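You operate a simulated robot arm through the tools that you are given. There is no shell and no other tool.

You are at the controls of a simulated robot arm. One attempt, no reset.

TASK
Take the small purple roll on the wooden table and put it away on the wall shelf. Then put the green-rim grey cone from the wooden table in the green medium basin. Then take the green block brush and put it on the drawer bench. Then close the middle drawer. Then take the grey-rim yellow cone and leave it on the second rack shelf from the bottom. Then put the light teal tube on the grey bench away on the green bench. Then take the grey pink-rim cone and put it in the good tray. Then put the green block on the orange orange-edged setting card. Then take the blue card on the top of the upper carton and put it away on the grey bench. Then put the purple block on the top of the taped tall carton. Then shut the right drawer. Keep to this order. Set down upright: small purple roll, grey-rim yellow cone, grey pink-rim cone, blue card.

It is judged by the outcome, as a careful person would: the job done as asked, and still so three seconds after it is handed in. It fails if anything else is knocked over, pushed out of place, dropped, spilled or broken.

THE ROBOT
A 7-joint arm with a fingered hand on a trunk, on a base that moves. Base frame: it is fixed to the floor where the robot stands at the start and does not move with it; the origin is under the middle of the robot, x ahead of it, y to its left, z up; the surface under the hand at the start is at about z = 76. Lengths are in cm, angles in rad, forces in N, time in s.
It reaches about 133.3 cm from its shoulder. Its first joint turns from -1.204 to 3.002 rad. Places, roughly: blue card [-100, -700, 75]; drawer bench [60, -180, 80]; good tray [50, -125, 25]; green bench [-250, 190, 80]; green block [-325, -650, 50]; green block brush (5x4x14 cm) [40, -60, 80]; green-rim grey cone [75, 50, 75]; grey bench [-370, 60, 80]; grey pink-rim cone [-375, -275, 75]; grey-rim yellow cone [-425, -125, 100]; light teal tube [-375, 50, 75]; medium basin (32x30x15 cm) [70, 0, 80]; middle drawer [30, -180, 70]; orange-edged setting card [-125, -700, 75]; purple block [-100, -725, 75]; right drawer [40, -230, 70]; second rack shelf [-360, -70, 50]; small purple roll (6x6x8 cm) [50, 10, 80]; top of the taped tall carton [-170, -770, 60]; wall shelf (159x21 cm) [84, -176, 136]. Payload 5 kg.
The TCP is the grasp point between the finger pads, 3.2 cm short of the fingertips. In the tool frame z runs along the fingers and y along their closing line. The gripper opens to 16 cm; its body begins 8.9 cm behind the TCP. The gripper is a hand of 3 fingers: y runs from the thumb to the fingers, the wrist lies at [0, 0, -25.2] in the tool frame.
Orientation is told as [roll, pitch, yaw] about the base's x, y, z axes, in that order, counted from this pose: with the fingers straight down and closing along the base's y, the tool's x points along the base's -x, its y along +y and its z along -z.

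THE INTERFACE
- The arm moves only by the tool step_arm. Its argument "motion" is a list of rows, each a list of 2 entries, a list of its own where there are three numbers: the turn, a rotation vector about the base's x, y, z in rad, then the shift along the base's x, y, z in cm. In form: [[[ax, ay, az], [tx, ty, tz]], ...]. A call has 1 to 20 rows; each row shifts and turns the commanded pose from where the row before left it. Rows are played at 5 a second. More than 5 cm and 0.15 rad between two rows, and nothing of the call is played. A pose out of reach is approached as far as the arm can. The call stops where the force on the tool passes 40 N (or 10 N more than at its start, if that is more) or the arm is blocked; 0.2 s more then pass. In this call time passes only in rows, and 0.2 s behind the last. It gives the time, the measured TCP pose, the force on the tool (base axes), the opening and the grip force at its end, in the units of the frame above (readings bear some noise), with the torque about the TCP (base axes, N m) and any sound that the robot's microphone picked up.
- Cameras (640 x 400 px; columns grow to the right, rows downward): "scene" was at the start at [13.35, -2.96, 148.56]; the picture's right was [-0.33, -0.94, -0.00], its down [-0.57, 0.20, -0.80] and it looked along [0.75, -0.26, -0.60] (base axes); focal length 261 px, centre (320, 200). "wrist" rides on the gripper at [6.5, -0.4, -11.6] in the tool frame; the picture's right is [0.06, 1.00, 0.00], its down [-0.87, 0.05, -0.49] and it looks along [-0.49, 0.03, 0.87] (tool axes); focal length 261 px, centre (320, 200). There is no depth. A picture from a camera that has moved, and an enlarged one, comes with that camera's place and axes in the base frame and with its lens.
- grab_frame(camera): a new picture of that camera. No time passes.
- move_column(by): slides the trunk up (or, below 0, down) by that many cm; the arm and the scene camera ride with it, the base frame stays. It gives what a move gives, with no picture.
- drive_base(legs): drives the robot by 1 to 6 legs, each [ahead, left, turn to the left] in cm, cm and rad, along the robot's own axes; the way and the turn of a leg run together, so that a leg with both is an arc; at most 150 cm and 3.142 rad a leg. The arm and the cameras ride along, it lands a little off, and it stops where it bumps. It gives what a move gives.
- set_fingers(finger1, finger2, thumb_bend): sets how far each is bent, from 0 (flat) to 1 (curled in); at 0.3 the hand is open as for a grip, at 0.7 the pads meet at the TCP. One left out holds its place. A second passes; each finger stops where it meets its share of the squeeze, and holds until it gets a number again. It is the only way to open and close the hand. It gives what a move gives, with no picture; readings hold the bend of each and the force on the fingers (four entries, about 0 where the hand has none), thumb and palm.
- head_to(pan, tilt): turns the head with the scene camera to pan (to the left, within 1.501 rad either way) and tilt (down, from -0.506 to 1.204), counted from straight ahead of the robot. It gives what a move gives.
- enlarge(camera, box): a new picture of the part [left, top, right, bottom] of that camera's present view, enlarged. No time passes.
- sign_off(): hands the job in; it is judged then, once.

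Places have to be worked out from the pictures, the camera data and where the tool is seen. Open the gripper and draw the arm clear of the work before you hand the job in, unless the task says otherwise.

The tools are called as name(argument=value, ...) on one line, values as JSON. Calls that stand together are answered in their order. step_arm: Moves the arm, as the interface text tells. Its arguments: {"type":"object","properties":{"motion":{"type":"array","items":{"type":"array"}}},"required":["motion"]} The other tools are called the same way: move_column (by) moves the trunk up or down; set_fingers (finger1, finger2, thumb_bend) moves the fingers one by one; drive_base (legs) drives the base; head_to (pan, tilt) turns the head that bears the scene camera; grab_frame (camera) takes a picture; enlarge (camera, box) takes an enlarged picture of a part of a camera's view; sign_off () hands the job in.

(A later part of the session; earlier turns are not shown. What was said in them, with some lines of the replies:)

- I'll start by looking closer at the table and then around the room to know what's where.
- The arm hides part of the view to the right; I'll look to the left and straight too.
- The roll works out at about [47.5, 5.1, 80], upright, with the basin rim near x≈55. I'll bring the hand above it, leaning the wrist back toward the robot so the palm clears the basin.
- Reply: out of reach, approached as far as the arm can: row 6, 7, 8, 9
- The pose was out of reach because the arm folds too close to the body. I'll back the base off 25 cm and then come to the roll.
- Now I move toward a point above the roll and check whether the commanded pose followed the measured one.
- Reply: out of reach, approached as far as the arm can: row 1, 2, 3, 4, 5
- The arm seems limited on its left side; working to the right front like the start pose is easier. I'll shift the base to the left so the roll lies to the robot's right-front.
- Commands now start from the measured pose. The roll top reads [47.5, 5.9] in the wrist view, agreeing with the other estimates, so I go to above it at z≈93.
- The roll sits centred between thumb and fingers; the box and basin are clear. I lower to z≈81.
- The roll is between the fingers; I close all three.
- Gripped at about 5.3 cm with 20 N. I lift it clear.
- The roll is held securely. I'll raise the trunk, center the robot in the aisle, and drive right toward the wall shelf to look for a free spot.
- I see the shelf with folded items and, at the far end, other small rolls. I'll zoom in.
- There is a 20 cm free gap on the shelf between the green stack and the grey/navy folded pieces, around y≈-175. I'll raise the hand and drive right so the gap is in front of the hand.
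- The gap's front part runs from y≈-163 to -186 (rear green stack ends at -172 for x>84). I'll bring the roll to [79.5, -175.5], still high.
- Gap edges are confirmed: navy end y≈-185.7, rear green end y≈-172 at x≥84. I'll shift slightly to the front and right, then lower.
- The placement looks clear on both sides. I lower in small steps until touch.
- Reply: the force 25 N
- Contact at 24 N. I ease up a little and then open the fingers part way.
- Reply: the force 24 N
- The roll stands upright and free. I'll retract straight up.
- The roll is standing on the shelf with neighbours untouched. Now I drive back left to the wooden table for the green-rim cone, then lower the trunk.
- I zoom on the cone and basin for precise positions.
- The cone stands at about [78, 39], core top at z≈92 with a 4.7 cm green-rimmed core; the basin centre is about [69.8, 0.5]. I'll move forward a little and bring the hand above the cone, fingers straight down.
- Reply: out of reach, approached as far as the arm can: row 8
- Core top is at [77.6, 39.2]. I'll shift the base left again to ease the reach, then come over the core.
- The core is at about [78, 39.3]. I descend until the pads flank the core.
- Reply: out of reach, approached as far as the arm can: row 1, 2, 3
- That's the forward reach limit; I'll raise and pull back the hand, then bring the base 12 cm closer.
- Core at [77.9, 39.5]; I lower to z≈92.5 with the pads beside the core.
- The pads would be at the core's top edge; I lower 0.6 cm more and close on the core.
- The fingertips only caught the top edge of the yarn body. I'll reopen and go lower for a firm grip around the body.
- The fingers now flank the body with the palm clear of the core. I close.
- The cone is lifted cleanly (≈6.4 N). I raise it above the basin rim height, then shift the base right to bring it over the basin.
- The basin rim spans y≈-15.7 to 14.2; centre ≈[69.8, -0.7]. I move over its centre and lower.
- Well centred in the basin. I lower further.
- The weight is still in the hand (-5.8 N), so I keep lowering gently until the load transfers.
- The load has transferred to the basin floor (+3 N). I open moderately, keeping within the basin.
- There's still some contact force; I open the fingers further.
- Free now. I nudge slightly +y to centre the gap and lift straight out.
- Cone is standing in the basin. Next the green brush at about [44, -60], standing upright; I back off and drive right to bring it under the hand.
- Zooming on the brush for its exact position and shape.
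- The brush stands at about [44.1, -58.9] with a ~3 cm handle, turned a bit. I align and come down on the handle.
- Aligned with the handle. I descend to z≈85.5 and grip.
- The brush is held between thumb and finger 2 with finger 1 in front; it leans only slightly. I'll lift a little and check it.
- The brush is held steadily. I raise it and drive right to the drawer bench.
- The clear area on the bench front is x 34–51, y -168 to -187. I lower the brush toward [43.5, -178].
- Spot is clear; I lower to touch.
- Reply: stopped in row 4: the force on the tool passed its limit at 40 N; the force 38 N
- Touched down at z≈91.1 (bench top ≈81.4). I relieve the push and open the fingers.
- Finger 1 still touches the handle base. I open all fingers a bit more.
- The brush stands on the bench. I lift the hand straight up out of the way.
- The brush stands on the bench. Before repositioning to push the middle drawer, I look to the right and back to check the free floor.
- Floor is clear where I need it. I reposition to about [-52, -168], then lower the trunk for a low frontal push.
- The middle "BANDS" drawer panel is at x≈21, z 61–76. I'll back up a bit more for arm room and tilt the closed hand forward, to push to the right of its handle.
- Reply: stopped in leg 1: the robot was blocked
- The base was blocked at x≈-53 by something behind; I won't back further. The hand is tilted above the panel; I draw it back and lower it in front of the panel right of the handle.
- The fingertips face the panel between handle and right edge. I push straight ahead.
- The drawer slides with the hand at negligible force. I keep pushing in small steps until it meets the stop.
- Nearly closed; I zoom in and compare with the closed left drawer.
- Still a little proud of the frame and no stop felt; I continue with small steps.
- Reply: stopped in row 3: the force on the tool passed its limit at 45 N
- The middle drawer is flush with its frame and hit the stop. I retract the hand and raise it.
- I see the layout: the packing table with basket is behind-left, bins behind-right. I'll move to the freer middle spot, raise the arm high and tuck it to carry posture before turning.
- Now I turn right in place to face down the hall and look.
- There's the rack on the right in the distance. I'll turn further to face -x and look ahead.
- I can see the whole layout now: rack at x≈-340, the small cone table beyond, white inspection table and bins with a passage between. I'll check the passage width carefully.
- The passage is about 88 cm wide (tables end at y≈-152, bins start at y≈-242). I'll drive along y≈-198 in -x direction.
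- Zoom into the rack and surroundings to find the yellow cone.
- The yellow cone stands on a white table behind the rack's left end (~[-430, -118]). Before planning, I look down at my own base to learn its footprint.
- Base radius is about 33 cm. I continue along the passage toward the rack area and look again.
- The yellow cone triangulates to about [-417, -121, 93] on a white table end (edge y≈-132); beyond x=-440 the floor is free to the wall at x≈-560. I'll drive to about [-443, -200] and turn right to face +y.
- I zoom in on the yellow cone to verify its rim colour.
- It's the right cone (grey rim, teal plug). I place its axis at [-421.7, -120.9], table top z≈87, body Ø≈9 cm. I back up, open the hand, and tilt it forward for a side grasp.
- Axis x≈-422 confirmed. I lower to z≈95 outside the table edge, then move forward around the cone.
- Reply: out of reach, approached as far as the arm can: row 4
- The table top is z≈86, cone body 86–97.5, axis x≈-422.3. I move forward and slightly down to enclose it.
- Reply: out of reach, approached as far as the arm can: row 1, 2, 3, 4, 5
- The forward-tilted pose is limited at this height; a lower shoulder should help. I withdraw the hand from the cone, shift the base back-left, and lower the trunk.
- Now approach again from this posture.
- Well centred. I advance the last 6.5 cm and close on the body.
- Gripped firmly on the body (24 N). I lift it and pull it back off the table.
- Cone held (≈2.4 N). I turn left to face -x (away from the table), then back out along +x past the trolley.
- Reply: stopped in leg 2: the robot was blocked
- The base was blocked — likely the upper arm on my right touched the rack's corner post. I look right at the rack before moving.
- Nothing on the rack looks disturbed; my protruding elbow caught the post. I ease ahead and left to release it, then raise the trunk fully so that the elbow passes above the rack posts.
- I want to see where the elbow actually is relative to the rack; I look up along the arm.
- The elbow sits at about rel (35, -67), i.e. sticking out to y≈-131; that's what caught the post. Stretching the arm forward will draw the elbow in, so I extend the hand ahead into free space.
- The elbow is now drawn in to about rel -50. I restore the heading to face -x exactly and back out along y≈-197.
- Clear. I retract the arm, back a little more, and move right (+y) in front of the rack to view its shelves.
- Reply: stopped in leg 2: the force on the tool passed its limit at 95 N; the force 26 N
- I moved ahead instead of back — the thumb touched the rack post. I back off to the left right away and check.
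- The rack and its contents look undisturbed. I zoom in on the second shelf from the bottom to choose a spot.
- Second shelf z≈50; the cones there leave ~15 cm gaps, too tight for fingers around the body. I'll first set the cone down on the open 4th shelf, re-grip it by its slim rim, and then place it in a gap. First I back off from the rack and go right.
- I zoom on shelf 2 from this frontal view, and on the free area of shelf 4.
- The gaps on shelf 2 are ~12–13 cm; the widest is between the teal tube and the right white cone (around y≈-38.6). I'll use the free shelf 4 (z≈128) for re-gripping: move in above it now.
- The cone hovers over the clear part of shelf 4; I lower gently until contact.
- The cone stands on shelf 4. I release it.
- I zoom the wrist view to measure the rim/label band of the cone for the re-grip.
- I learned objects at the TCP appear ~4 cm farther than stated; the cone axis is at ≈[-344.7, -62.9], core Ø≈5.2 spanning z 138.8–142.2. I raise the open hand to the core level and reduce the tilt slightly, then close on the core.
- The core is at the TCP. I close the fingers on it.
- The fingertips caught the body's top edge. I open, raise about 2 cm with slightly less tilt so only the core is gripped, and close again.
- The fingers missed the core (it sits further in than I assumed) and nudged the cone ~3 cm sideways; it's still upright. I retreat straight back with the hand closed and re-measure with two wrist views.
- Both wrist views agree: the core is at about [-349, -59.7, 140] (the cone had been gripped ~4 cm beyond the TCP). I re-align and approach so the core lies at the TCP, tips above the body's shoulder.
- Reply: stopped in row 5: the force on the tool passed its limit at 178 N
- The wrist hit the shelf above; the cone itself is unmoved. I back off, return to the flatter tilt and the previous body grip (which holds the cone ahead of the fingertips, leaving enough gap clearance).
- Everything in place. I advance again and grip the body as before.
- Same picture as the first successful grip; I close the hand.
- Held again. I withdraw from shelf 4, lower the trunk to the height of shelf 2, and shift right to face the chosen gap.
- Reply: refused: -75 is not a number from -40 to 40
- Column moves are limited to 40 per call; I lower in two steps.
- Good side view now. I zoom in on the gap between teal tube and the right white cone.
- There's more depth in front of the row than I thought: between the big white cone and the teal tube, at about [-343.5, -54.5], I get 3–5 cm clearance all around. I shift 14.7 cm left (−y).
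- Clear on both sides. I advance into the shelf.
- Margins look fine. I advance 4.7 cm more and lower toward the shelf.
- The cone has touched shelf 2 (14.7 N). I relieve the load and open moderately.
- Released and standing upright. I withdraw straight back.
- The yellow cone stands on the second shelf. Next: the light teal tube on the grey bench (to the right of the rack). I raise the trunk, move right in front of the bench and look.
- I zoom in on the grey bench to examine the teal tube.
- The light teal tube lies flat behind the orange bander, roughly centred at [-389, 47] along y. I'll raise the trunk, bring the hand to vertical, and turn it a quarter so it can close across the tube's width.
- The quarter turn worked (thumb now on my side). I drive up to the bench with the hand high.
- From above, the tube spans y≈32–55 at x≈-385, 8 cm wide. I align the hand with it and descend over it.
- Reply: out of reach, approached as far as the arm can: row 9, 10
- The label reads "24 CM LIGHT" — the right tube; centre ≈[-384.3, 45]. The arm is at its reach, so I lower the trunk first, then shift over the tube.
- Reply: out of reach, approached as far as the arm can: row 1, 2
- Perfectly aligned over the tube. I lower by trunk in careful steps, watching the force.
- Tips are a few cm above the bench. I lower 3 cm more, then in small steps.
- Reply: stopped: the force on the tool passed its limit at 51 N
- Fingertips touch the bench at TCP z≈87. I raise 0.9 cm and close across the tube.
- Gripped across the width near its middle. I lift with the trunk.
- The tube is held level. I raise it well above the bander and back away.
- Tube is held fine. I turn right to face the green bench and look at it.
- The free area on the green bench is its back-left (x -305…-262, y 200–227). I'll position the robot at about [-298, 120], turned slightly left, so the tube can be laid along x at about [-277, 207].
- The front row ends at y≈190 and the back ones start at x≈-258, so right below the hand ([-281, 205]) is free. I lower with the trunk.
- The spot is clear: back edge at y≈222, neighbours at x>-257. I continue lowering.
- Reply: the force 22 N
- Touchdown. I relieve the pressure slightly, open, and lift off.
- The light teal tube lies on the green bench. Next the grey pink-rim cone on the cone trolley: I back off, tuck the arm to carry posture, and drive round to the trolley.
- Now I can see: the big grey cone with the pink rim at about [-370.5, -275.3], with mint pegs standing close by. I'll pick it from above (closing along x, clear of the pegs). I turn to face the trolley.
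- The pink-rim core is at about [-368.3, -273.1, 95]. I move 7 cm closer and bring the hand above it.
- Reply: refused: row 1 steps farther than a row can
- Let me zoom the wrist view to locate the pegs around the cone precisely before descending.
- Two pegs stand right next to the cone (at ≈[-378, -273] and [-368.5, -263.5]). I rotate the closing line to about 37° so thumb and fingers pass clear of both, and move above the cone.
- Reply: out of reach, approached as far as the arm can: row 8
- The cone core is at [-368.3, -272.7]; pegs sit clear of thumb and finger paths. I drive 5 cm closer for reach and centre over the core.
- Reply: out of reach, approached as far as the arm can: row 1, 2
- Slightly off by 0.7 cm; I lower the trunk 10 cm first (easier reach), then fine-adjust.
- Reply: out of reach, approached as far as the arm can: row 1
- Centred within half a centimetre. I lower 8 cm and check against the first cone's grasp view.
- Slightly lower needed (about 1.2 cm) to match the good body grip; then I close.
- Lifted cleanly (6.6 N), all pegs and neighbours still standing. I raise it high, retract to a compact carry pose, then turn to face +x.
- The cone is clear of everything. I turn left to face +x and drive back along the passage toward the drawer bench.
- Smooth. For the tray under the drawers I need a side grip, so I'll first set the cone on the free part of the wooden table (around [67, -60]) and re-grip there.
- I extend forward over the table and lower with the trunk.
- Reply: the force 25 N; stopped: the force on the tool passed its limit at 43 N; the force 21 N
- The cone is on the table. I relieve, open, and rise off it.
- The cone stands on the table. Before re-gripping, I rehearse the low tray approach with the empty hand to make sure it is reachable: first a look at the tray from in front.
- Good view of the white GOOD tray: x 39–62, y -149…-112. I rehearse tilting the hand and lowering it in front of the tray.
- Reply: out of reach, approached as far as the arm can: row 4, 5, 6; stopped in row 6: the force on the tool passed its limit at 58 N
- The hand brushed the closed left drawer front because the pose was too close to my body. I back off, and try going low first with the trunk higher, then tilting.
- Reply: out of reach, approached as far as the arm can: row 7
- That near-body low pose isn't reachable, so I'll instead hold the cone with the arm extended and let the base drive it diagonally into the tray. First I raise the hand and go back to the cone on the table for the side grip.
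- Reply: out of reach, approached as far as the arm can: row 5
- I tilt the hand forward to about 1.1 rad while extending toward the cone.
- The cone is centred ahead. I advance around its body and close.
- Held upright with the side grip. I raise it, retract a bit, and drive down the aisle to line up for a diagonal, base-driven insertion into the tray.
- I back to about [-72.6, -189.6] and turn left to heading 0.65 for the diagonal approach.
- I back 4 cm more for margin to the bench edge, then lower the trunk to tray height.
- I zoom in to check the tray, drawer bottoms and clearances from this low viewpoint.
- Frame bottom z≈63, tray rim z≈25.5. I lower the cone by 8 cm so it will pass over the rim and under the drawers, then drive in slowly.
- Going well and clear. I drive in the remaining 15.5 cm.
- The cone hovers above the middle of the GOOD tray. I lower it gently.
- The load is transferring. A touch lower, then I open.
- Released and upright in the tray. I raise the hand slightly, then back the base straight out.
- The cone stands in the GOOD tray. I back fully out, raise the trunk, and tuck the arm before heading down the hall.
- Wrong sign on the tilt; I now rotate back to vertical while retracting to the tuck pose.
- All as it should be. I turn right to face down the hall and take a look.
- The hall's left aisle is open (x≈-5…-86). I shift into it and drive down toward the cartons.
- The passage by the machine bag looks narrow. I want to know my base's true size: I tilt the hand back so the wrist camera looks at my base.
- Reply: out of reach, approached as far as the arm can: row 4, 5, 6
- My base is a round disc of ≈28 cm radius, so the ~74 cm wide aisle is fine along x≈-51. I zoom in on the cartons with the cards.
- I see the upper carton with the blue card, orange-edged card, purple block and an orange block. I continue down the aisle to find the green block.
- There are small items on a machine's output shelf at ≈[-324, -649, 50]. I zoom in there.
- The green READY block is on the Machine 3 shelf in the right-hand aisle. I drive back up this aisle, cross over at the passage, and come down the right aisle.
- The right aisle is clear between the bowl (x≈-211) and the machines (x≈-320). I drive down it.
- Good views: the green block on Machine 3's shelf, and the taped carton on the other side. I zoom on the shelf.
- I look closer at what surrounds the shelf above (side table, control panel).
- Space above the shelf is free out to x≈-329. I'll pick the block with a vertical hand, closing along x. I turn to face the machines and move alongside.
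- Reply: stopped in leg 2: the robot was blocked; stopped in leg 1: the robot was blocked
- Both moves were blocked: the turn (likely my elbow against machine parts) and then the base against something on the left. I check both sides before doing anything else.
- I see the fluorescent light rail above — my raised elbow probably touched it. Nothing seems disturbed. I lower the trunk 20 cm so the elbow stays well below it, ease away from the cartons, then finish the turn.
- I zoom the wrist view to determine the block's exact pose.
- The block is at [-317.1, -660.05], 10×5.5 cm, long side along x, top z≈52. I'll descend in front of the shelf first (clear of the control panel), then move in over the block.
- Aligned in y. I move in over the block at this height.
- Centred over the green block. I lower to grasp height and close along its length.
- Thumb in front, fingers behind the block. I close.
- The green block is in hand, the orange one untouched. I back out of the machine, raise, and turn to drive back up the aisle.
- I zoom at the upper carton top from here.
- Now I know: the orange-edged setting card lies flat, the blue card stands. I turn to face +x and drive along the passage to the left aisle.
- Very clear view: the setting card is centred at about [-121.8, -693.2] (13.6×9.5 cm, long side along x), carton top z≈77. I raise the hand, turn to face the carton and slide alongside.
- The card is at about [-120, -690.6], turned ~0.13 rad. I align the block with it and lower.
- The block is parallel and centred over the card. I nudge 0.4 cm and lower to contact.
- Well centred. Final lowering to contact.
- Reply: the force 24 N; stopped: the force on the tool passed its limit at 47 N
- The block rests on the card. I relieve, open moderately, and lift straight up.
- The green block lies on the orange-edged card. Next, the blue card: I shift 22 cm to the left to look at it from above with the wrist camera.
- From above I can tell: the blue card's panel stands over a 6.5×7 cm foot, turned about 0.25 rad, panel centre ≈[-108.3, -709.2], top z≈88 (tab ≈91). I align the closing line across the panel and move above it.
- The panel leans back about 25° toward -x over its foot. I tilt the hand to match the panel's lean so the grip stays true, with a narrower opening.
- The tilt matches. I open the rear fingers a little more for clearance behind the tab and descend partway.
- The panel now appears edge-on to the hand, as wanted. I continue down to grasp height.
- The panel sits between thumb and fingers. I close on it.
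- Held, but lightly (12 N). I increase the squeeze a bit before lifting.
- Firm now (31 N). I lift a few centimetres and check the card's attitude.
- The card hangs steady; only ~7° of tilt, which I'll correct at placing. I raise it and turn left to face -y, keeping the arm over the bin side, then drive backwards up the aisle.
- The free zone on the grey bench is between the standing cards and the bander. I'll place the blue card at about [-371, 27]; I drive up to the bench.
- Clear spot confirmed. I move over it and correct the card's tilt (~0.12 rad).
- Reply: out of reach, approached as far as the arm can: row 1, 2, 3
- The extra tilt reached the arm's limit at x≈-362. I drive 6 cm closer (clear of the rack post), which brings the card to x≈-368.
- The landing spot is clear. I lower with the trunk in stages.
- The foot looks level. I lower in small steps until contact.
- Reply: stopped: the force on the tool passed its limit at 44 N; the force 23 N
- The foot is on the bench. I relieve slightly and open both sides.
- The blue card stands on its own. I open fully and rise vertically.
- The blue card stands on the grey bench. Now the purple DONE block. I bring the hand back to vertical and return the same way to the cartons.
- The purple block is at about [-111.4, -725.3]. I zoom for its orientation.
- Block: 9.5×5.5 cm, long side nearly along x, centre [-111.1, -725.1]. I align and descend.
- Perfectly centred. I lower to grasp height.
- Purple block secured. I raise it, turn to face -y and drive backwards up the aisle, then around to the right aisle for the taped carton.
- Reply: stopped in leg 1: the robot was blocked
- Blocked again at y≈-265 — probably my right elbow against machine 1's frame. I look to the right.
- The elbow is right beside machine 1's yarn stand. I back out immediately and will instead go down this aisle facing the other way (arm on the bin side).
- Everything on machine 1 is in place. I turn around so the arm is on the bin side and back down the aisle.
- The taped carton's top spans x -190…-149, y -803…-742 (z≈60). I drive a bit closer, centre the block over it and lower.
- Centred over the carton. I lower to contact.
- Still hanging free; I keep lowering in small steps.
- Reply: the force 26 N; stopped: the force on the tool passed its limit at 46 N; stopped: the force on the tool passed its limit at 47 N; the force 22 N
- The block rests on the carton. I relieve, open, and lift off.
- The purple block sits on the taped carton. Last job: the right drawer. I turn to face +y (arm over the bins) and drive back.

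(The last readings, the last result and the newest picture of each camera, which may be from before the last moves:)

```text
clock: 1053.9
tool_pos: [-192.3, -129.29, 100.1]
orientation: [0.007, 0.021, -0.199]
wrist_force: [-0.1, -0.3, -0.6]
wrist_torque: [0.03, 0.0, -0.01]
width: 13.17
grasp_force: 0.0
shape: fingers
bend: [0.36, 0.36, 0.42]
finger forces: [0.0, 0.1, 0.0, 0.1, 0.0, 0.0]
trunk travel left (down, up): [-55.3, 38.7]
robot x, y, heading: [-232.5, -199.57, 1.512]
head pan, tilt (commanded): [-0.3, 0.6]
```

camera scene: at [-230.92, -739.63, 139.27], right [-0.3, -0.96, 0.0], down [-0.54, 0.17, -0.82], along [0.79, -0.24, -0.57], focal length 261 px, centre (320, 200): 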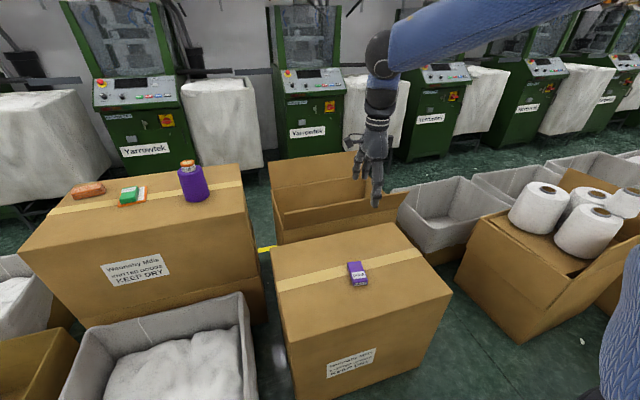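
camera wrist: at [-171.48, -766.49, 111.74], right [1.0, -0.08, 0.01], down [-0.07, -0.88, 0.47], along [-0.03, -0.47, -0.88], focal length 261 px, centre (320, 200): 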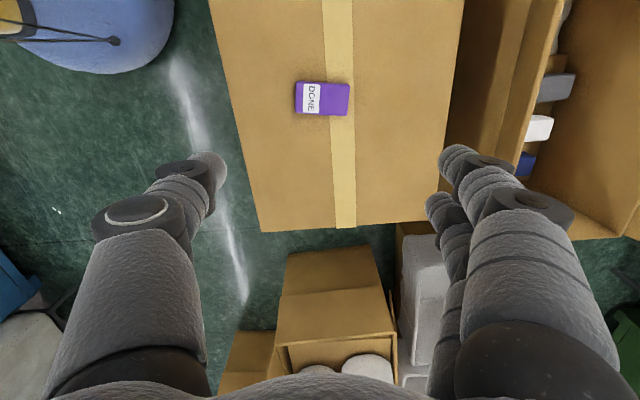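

move_column(by=12)

drive_base(legs=[[0, 0, -1.512]])

head_to(pan=-1.3, tilt=0.6)

grab_frame(camera="scene")

```text
clock: 1055.4
tool_pos: [-192.2, -129.25, 112.11]
orientation: [0.007, 0.024, -0.201]
wrist_force: [0.2, 0.2, -0.7]
wrist_torque: [0.0, -0.03, 0.0]
width: 13.17
grasp_force: 0.1
shape: fingers
bend: [0.36, 0.36, 0.42]
finger forces: [0.1, 0.0, 0.0, 0.0, 0.0, 0.1]
trunk travel left (down, up): [-67.3, 26.7]
robot x, y, heading: [-232.06, -199.55, 1.513]
head pan, tilt (commanded): [-0.3, 0.6]
```

```text
clock: 1059.5
tool_pos: [-159.05, -234.34, 112.18]
orientation: [0.006, 0.023, -1.696]
wrist_force: [-0.1, -0.4, 0.0]
wrist_torque: [-0.02, 0.03, 0.0]
width: 13.19
grasp_force: 0.0
shape: fingers
bend: [0.36, 0.36, 0.42]
finger forces: [0.1, 0.1, 0.0, 0.0, 0.0, 0.1]
trunk travel left (down, up): [-67.3, 26.7]
robot x, y, heading: [-232.11, -199.55, 0.018]
head pan, tilt (commanded): [-0.3, 0.6]
```

```text
clock: 1060.8
tool_pos: [-159.25, -234.24, 112.14]
orientation: [0.008, 0.02, -1.698]
wrist_force: [-0.6, 0.8, 0.9]
wrist_torque: [0.01, 0.04, -0.01]
width: 13.17
grasp_force: 0.1
shape: fingers
bend: [0.36, 0.36, 0.42]
finger forces: [0.0, 0.0, 0.0, 0.1, 0.0, 0.0]
trunk travel left (down, up): [-67.3, 26.7]
robot x, y, heading: [-232.24, -199.89, 0.017]
head pan, tilt (commanded): [-1.3, 0.6]
```

```text
taken
camera scene: at [-224.56, -208.18, 151.28], right [-0.96, -0.28, 0.0], down [-0.16, 0.54, -0.82], along [0.23, -0.79, -0.57], focal length 261 px, centre (320, 200)
```

scene: 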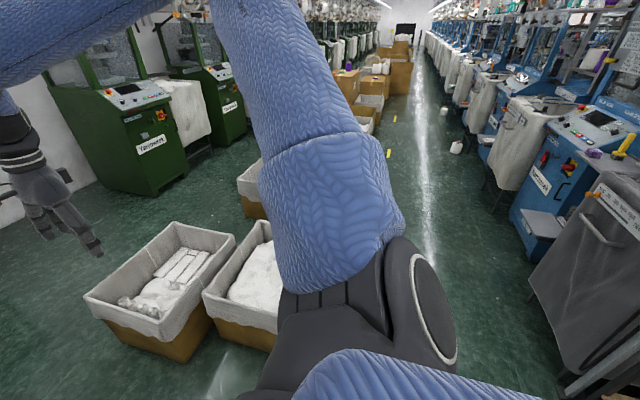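

drive_base(legs=[[0, 0, -0.017], [100, 0, 0], [76, 4, 0]])

set_fingers(finger1=0.75, finger2=0.75, thumb_bend=0.75)

head_to(pan=-0.3, tilt=0.6)

grab_frame(camera="scene")

```text
clock: 1070.0
tool_pos: [16.6, -232.54, 112.12]
orientation: [0.008, 0.021, -1.719]
wrist_force: [0.1, -0.7, 0.1]
wrist_torque: [0.0, 0.02, -0.02]
width: 13.18
grasp_force: 0.1
shape: fingers
bend: [0.36, 0.36, 0.42]
finger forces: [0.1, 0.0, 0.0, 0.0, 0.0, 0.1]
trunk travel left (down, up): [-67.3, 26.7]
robot x, y, heading: [-55.96, -195.93, -0.01]
head pan, tilt (commanded): [-1.3, 0.6]
```

```text
clock: 1071.0
tool_pos: [16.58, -232.61, 112.07]
orientation: [0.008, 0.021, -1.719]
wrist_force: [0.4, -1.0, -0.4]
wrist_torque: [-0.01, 0.0, -0.01]
width: 0.37
grasp_force: 0.0
shape: fingers
bend: [0.73, 0.73, 0.75]
finger forces: [0.0, 0.0, 0.1, 0.1, 0.0, 0.1]
trunk travel left (down, up): [-67.3, 26.7]
robot x, y, heading: [-55.81, -195.83, -0.008]
head pan, tilt (commanded): [-1.3, 0.6]
```

```text
clock: 1072.3
tool_pos: [16.61, -232.58, 112.13]
orientation: [0.006, 0.021, -1.721]
wrist_force: [-0.5, 0.4, 0.4]
wrist_torque: [-0.01, 0.02, 0.0]
width: 0.35
grasp_force: 0.1
shape: fingers
bend: [0.73, 0.73, 0.75]
finger forces: [0.0, 0.0, 0.0, 0.0, 0.0, 0.0]
trunk travel left (down, up): [-67.3, 26.7]
robot x, y, heading: [-55.82, -196.1, -0.011]
head pan, tilt (commanded): [-0.3, 0.6]
```

```text
taken
camera scene: at [-42.12, -198.93, 151.28], right [-0.3, -0.95, 0.0], down [-0.54, 0.17, -0.82], along [0.79, -0.25, -0.57], focal length 261 px, centre (320, 200)
```

scene: 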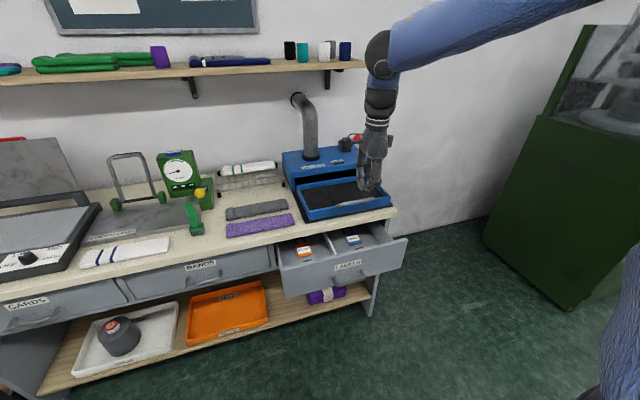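

Everything earlier is still in place; the right drawer's panel is at x≈23, y -205…-257, handle at y≈-231. I re-orient the closed hand and tilt it forward to push left of the handle.

drive_base(legs=[[2, 5, 0.01]])

step_arm(motion=[[[0, 0, 0.145], [0, 0, 0]], [[0, 0, 0.145], [0, 0, 0]], [[0, 0, 0.145], [0, 0, 0]], [[0, 0, 0.145], [0, 0, 0]], [[0, 0, 0.145], [0, 0, 0]], [[0, 0, 0.145], [0, 0, 0]], [[0, 0, 0.145], [0, 0, 0]], [[0, 0, 0.145], [0, 0, 0]], [[0, 0, 0.145], [0, 0, 0]], [[0, 0, 0.145], [0, 0, 0]], [[0, 0, 0.145], [0, 0, 0]], [[0, 0, 0.115], [0, 0, 0]]])

step_arm(motion=[[[0, -0.132, 0], [-0.5, 2.2, 0]], [[0, -0.132, 0], [-0.5, 2.2, 0]], [[0, -0.132, 0], [-0.5, 2.2, 0]], [[0, -0.132, 0], [-0.5, 2.2, 0]], [[0, -0.132, 0], [-0.5, 2.2, 0]], [[0, -0.132, 0], [-0.5, 2.2, 0]]])

grab_frame(camera="scene")

```text
clock: 1073.2
tool_pos: [19.04, -226.59, 112.16]
orientation: [0.008, 0.019, -1.71]
wrist_force: [0.2, 0.2, -0.4]
wrist_torque: [-0.06, 0.03, -0.03]
width: 0.36
grasp_force: 0.2
shape: fingers
bend: [0.73, 0.73, 0.75]
finger forces: [0.0, 0.1, 0.0, 0.0, 0.0, 0.0]
trunk travel left (down, up): [-67.3, 26.7]
robot x, y, heading: [-53.75, -191.04, 0.004]
head pan, tilt (commanded): [-0.3, 0.6]
```

```text
clock: 1075.8
tool_pos: [18.95, -226.89, 112.09]
orientation: [0.008, 0.022, -0.001]
wrist_force: [-0.6, 0.8, -0.3]
wrist_torque: [-0.03, -0.04, 0.01]
width: 0.34
grasp_force: 0.1
shape: fingers
bend: [0.73, 0.73, 0.75]
finger forces: [0.1, 0.1, 0.0, 0.0, 0.1, 0.0]
trunk travel left (down, up): [-67.3, 26.7]
robot x, y, heading: [-53.72, -190.91, -0.001]
head pan, tilt (commanded): [-0.3, 0.6]
```

```text
clock: 1077.2
tool_pos: [15.96, -213.65, 112.08]
orientation: [0.008, -0.772, 0.0]
wrist_force: [-0.1, -0.1, -0.3]
wrist_torque: [-0.03, 0.04, 0.0]
width: 0.32
grasp_force: 0.1
shape: fingers
bend: [0.73, 0.73, 0.75]
finger forces: [0.1, 0.0, 0.0, 0.0, 0.0, 0.1]
trunk travel left (down, up): [-67.3, 26.7]
robot x, y, heading: [-53.55, -191.31, 0.0]
head pan, tilt (commanded): [-0.3, 0.6]
```

```text
taken
camera scene: at [-40.02, -193.73, 151.28], right [-0.29, -0.96, 0.0], down [-0.54, 0.17, -0.82], along [0.79, -0.24, -0.57], focal length 261 px, centre (320, 200)
```

scene: 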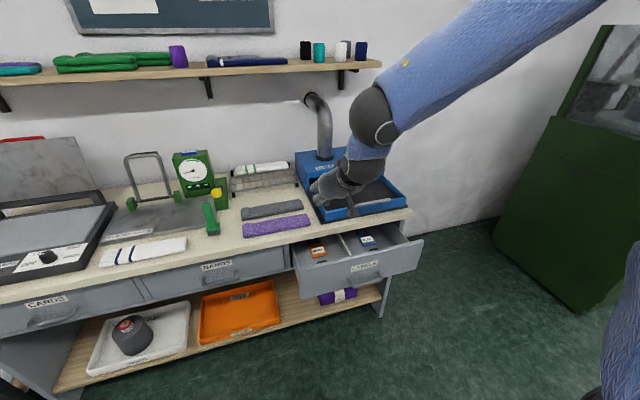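

I back the hand 2.5 cm and lower it in front of the panel with the trunk.

step_arm(motion=[[[0, 0, 0], [-2.5, 0, 0]]])

move_column(by=-38)

grab_frame(camera="scene")

grab_frame(camera="wrist")

```text
clock: 1077.6
tool_pos: [13.24, -213.47, 112.14]
orientation: [0.008, -0.772, -0.003]
wrist_force: [0.4, -0.2, -0.4]
wrist_torque: [0.01, 0.0, 0.0]
width: 0.37
grasp_force: 0.0
shape: fingers
bend: [0.73, 0.73, 0.75]
finger forces: [0.1, 0.0, 0.0, 0.0, 0.1, 0.1]
trunk travel left (down, up): [-67.3, 26.7]
robot x, y, heading: [-53.48, -190.85, 0.002]
head pan, tilt (commanded): [-0.3, 0.6]
```

```text
clock: 1081.3
tool_pos: [13.43, -213.56, 74.14]
orientation: [0.009, -0.77, -0.003]
wrist_force: [-0.9, 0.3, -0.7]
wrist_torque: [-0.03, -0.01, -0.01]
width: 0.34
grasp_force: 0.0
shape: fingers
bend: [0.73, 0.73, 0.75]
finger forces: [0.1, 0.0, 0.1, 0.0, 0.1, 0.0]
trunk travel left (down, up): [-29.3, 64.7]
robot x, y, heading: [-54.07, -190.99, 0.002]
head pan, tilt (commanded): [-0.3, 0.6]
```

```text
taken
camera scene: at [-40.11, -193.78, 113.29], right [-0.29, -0.96, 0.0], down [-0.54, 0.17, -0.82], along [0.79, -0.24, -0.57], focal length 261 px, centre (320, 200)
```

scene: 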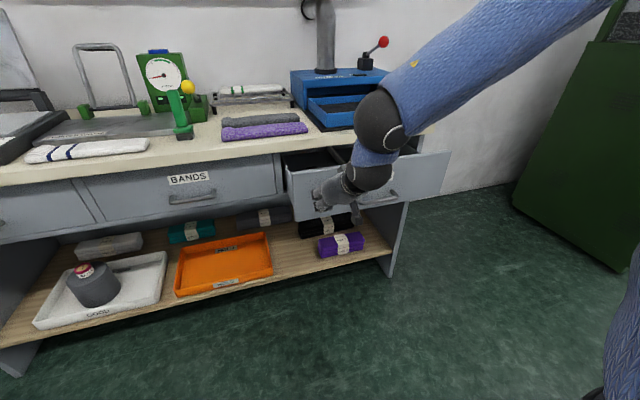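

```text
taken
camera wrist: at [0.71, -214.04, 77.77], right [-0.05, 1.0, -0.04], down [0.28, 0.05, 0.96], along [0.96, 0.04, -0.28], focal length 261 px, centre (320, 200)
```

wrist: 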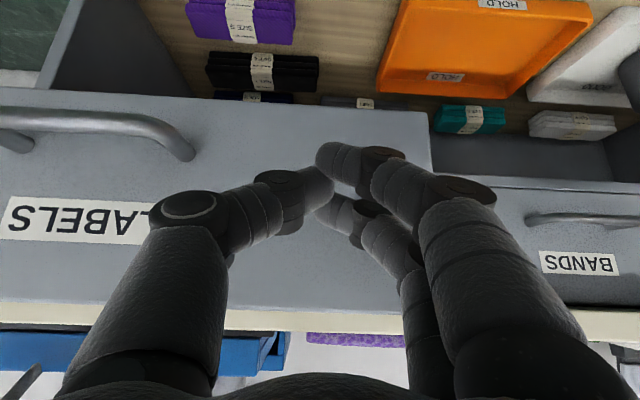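

Between the panel's left edge and the handle — good. I push ahead.

step_arm(motion=[[[0, 0, 0], [2, 0, 0]], [[0, 0, 0], [2, 0, 0]], [[0, 0, 0], [2, 0, 0]], [[0, 0, 0], [2, 0, 0]], [[0, 0, 0], [2, 0, 0]], [[0, 0, 0], [2, 0, 0]]])

grab_frame(camera="scene")

step_arm(motion=[[[0, 0, 0], [1.5, 0, 0]], [[0, 0, 0], [1.5, 0, 0]], [[0, 0, 0], [1, 0, 0]], [[0, 0, 0], [1, 0, 0]], [[0, 0, 0], [0.7, 0, 0]], [[0, 0, 0], [0.6, 0, 0]]])

grab_frame(camera="scene")

```text
clock: 1082.7
tool_pos: [25.24, -213.56, 74.08]
orientation: [0.008, -0.771, 0.0]
wrist_force: [-0.3, 0.4, -0.6]
wrist_torque: [0.01, 0.01, -0.01]
width: 0.35
grasp_force: 0.2
shape: fingers
bend: [0.73, 0.73, 0.75]
finger forces: [0.0, 0.1, 0.0, 0.1, 0.1, 0.0]
trunk travel left (down, up): [-29.3, 64.7]
robot x, y, heading: [-53.56, -191.16, 0.005]
head pan, tilt (commanded): [-0.3, 0.6]
```

```text
taken
camera scene: at [-40.08, -193.79, 113.28], right [-0.29, -0.96, 0.0], down [-0.54, 0.17, -0.82], along [0.79, -0.24, -0.57], focal length 261 px, centre (320, 200)
```

scene: 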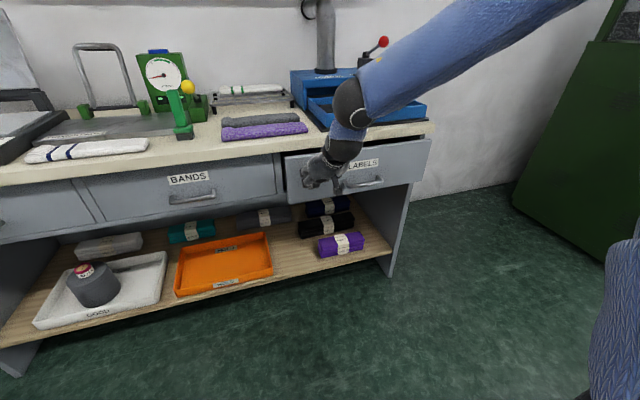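

```text
clock: 1084.1
tool_pos: [31.76, -213.56, 74.07]
orientation: [0.008, -0.77, -0.003]
wrist_force: [0.1, -0.6, -0.4]
wrist_torque: [0.02, 0.02, 0.02]
width: 0.36
grasp_force: 0.1
shape: fingers
bend: [0.73, 0.73, 0.75]
finger forces: [0.0, 0.0, 0.0, 0.0, 0.1, 0.0]
trunk travel left (down, up): [-29.3, 64.7]
robot x, y, heading: [-54.03, -190.73, 0.001]
head pan, tilt (commanded): [-0.3, 0.6]
```

```text
taken
camera scene: at [-40.1, -193.79, 113.28], right [-0.29, -0.96, 0.0], down [-0.54, 0.17, -0.82], along [0.79, -0.24, -0.57], focal length 261 px, centre (320, 200)
```

scene: 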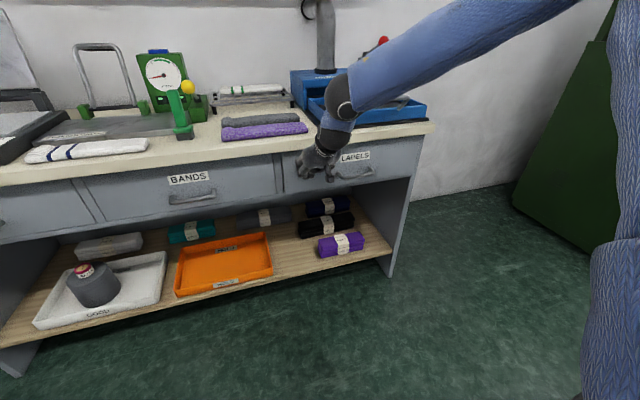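

The drawer is almost home; I push on in small steps until the stop.

step_arm(motion=[[[0, 0, 0], [0.5, 0, 0]], [[0, 0, 0], [0.5, 0, 0]], [[0, 0, 0], [0.5, 0, 0]], [[0, 0, 0], [0.5, 0, 0]]])

enlarge(camera="scene", box=[160, 110, 450, 240])

```text
clock: 1085.1
tool_pos: [33.11, -213.45, 73.84]
orientation: [0.009, -0.761, 0.005]
wrist_force: [-15.4, 1.2, 3.0]
wrist_torque: [0.01, 0.0, 0.03]
width: 0.37
grasp_force: 11.2
shape: fingers
bend: [0.73, 0.75, 0.75]
finger forces: [0.0, 22.4, 0.1, 0.1, 0.0, 0.0]
trunk travel left (down, up): [-29.3, 64.7]
robot x, y, heading: [-53.8, -191.04, 0.001]
head pan, tilt (commanded): [-0.3, 0.6]
stopped in row 4: the force on the tool passed its limit at 46 N (the readings are from after the stop); the commanded pose is now the measured one
```

```text
2.21 times, centred on (305, 175) of scene
camera zoom: at [-40.24, -193.77, 113.31], right [-0.29, -0.96, 0.0], down [-0.54, 0.17, -0.83], along [0.79, -0.24, -0.56], focal length 575 px, centre (353, 255)
```

zoom: 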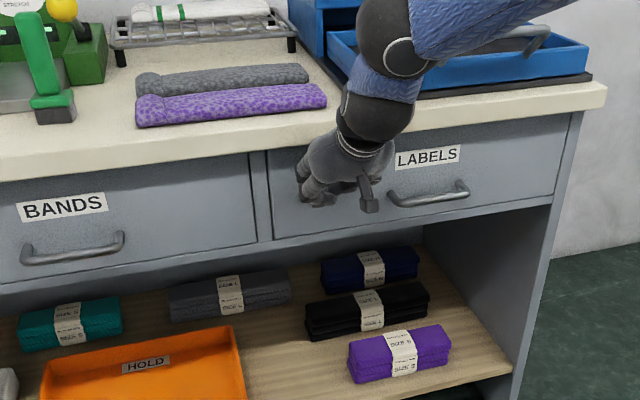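

Both drawers are flush and the stop was felt. I retract the hand, open it, and back clear of the bench.

step_arm(motion=[[[0, 0, 0], [-3, 0, 0]], [[0, 0, 0], [-4, 0, 0]], [[0, 0, 0], [-4, 0, 0]], [[0, 0, 0], [-4, 0, 0]], [[0, 0, 0], [-3, 0, 1]]])

drive_base(legs=[[-18, -8, 0]])

set_fingers(finger1=0.3, finger2=0.3, thumb_bend=0.3)

move_column(by=38)

head_to(pan=0.1, tilt=0.5)

grab_frame(camera="scene")

```text
clock: 1086.3
tool_pos: [15.4, -213.76, 74.79]
orientation: [0.007, -0.761, 0.004]
wrist_force: [-0.8, -1.2, 0.1]
wrist_torque: [-0.01, -0.01, 0.01]
width: 0.36
grasp_force: 0.1
shape: fingers
bend: [0.73, 0.74, 0.75]
finger forces: [0.0, 0.1, 0.0, 0.0, 0.1, 0.1]
trunk travel left (down, up): [-29.3, 64.7]
robot x, y, heading: [-53.5, -191.07, 0.001]
head pan, tilt (commanded): [-0.3, 0.6]
```

```text
clock: 1087.9
tool_pos: [-2.97, -221.69, 74.95]
orientation: [0.008, -0.76, 0.008]
wrist_force: [0.5, 1.1, -0.9]
wrist_torque: [0.0, -0.01, 0.03]
width: 0.36
grasp_force: 0.1
shape: fingers
bend: [0.73, 0.74, 0.75]
finger forces: [0.0, 0.0, 0.1, 0.0, 0.0, 0.0]
trunk travel left (down, up): [-29.3, 64.7]
robot x, y, heading: [-72.49, -199.39, 0.004]
head pan, tilt (commanded): [-0.3, 0.6]
```

```text
clock: 1088.9
tool_pos: [-2.91, -221.61, 74.83]
orientation: [0.007, -0.761, 0.005]
wrist_force: [-0.2, 0.3, -0.4]
wrist_torque: [-0.01, 0.0, 0.0]
width: 16.75
grasp_force: 0.0
shape: fingers
bend: [0.3, 0.3, 0.3]
finger forces: [0.1, 0.0, 0.0, 0.1, 0.0, 0.0]
trunk travel left (down, up): [-29.3, 64.7]
robot x, y, heading: [-72.0, -199.16, 0.001]
head pan, tilt (commanded): [-0.3, 0.6]
```

```text
clock: 1092.6
tool_pos: [-2.93, -221.65, 112.91]
orientation: [0.009, -0.762, 0.004]
wrist_force: [-0.2, -0.2, 0.6]
wrist_torque: [0.0, 0.0, -0.01]
width: 16.75
grasp_force: 0.1
shape: fingers
bend: [0.3, 0.3, 0.3]
finger forces: [0.1, 0.1, 0.0, 0.0, 0.0, 0.0]
trunk travel left (down, up): [-67.3, 26.7]
robot x, y, heading: [-72.02, -199.18, 0.004]
head pan, tilt (commanded): [-0.3, 0.6]
```

```text
clock: 1093.5
tool_pos: [-2.88, -221.64, 112.83]
orientation: [0.005, -0.761, 0.006]
wrist_force: [0.5, 0.4, 0.9]
wrist_torque: [0.02, -0.01, -0.03]
width: 16.76
grasp_force: 0.1
shape: fingers
bend: [0.3, 0.3, 0.3]
finger forces: [0.0, 0.0, 0.0, 0.0, 0.0, 0.0]
trunk travel left (down, up): [-67.3, 26.7]
robot x, y, heading: [-71.77, -198.97, 0.001]
head pan, tilt (commanded): [0.099, 0.499]
```

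```text
taken
camera scene: at [-57.87, -198.38, 152.19], right [0.1, -0.99, 0.0], down [-0.48, -0.05, -0.88], along [0.87, 0.09, -0.48], focal length 261 px, centre (320, 200)
```

scene: 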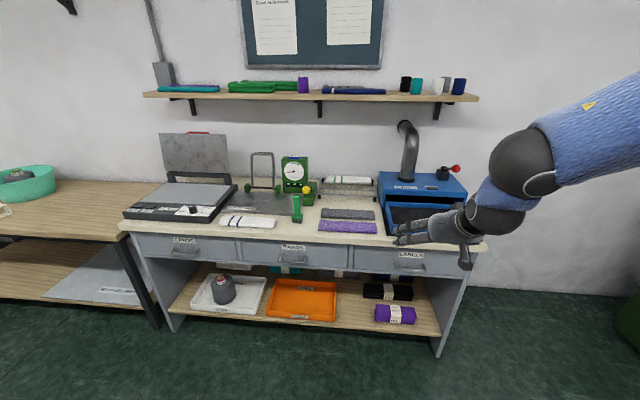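

All bench-side jobs look right. I make one last check of the floor bowl and bins in the hall, turning a little to see them.

drive_base(legs=[[0, 0, -1.1]])

head_to(pan=-1.2, tilt=0.45)

grab_frame(camera="scene")

head_to(pan=-0.3, tilt=0.4)

grab_frame(camera="scene")

```text
clock: 1096.6
tool_pos: [-60.53, -270.98, 112.89]
orientation: [0.009, -0.76, -1.092]
wrist_force: [0.6, 0.4, -0.8]
wrist_torque: [0.03, 0.0, -0.04]
width: 16.77
grasp_force: 0.0
shape: fingers
bend: [0.3, 0.3, 0.3]
finger forces: [0.0, 0.0, 0.0, 0.0, 0.0, 0.0]
trunk travel left (down, up): [-67.3, 26.7]
robot x, y, heading: [-72.28, -199.21, -1.093]
head pan, tilt (commanded): [0.099, 0.499]
```

```text
clock: 1098.1
tool_pos: [-60.58, -270.98, 112.86]
orientation: [0.007, -0.761, -1.091]
wrist_force: [-0.7, 0.2, 0.3]
wrist_torque: [-0.02, 0.01, -0.01]
width: 16.78
grasp_force: 0.1
shape: fingers
bend: [0.3, 0.3, 0.3]
finger forces: [0.0, 0.0, 0.0, 0.1, 0.0, 0.0]
trunk travel left (down, up): [-67.3, 26.7]
robot x, y, heading: [-71.79, -199.38, -1.094]
head pan, tilt (commanded): [-1.201, 0.45]
```

```text
taken
camera scene: at [-75.77, -210.65, 152.63], right [-0.75, 0.66, 0.0], down [0.29, 0.33, -0.9], along [-0.6, -0.67, -0.44], focal length 261 px, centre (320, 200)
```

scene: 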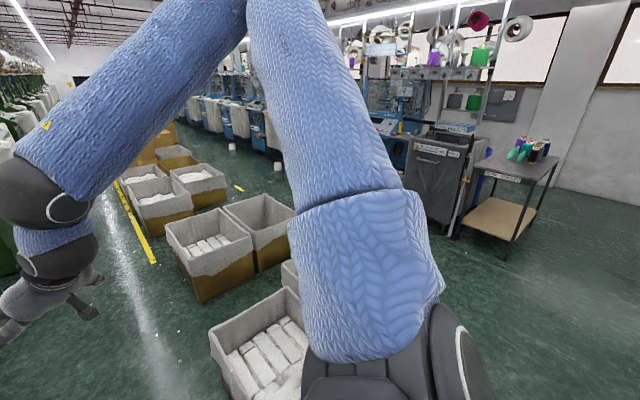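

```text
clock: 1099.3
tool_pos: [-60.58, -271.08, 112.8]
orientation: [0.007, -0.762, -1.092]
wrist_force: [-0.3, 0.1, -0.1]
wrist_torque: [0.0, 0.0, 0.01]
width: 16.76
grasp_force: 0.0
shape: fingers
bend: [0.3, 0.3, 0.3]
finger forces: [0.0, 0.0, 0.0, 0.0, 0.0, 0.1]
trunk travel left (down, up): [-67.3, 26.7]
robot x, y, heading: [-72.34, -199.71, -1.094]
head pan, tilt (commanded): [-0.3, 0.4]
```

```text
taken
camera scene: at [-68.06, -212.88, 153.1], right [-0.98, -0.17, 0.0], down [-0.07, 0.38, -0.92], along [0.16, -0.91, -0.39], focal length 261 px, centre (320, 200)
```

scene: 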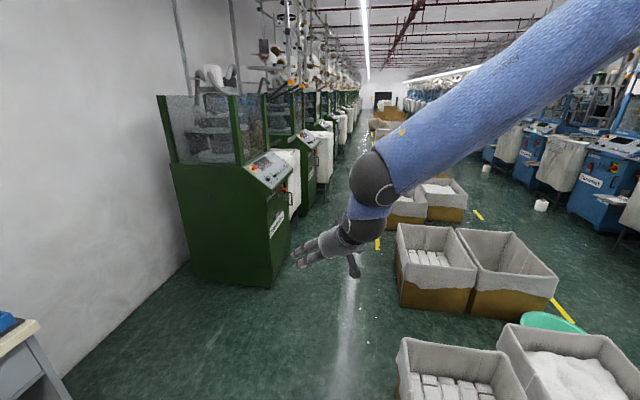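

The bowl and bins are where they were at the start, the hand is open and the arm is clear of everything. All eleven steps are done in order, so I hand the job in.

sign_off()

```text
The job is handed in.
```

I finished all eleven steps in the order you gave and handed the job in. I have not seen the judging result.

| # | Job | Where it ended up |
|---|---|---|
| 1 | Small purple roll | Upright on the wall shelf, in the gap beside the green stack |
| 2 | Green-rim grey cone | Standing in the green medium basin |
| 3 | Green block brush | Standing on the drawer bench |
| 4 | Middle drawer | Closed, flush with its frame |
| 5 | Grey-rim yellow cone | Upright on the second rack shelf from the bottom |
| 6 | Light teal tube | Lying flat at the back left of the green bench |
| 7 | Grey pink-rim cone | Upright in the GOOD tray |
| 8 | Green block | On the orange-edged setting card |
| 9 | Blue card | Upright on the grey bench |
| 10 | Purple block | On top of the taped tall carton |
| 11 | Right drawer | Closed, flush with its frame |

- **Re-grips:** I set the yellow cone down on the fourth rack shelf and the pink-rim cone on the wooden table for a moment. Each needed a different grip before its final placing. The yellow cone slid about 3 cm on that shelf during the change but stayed upright.
- **Bumps while driving and reaching:** My elbow, hand, wrist or base touched several things:
  - the cone rack, more than once; the hardest touch stopped the arm at 178 N
  - the packing table
  - the closed left drawer
  - the cartons
  - machine frames and probably the light rail

  Each time the robot stopped. I looked afterwards at most of these spots and saw nothing knocked over or moved, though I never looked closely at the packing table.

At the end the hand was open and the arm clear of the bench. My last look showed the drawer bench, GOOD tray, wall shelf, bins and floor bowl all as they should be.
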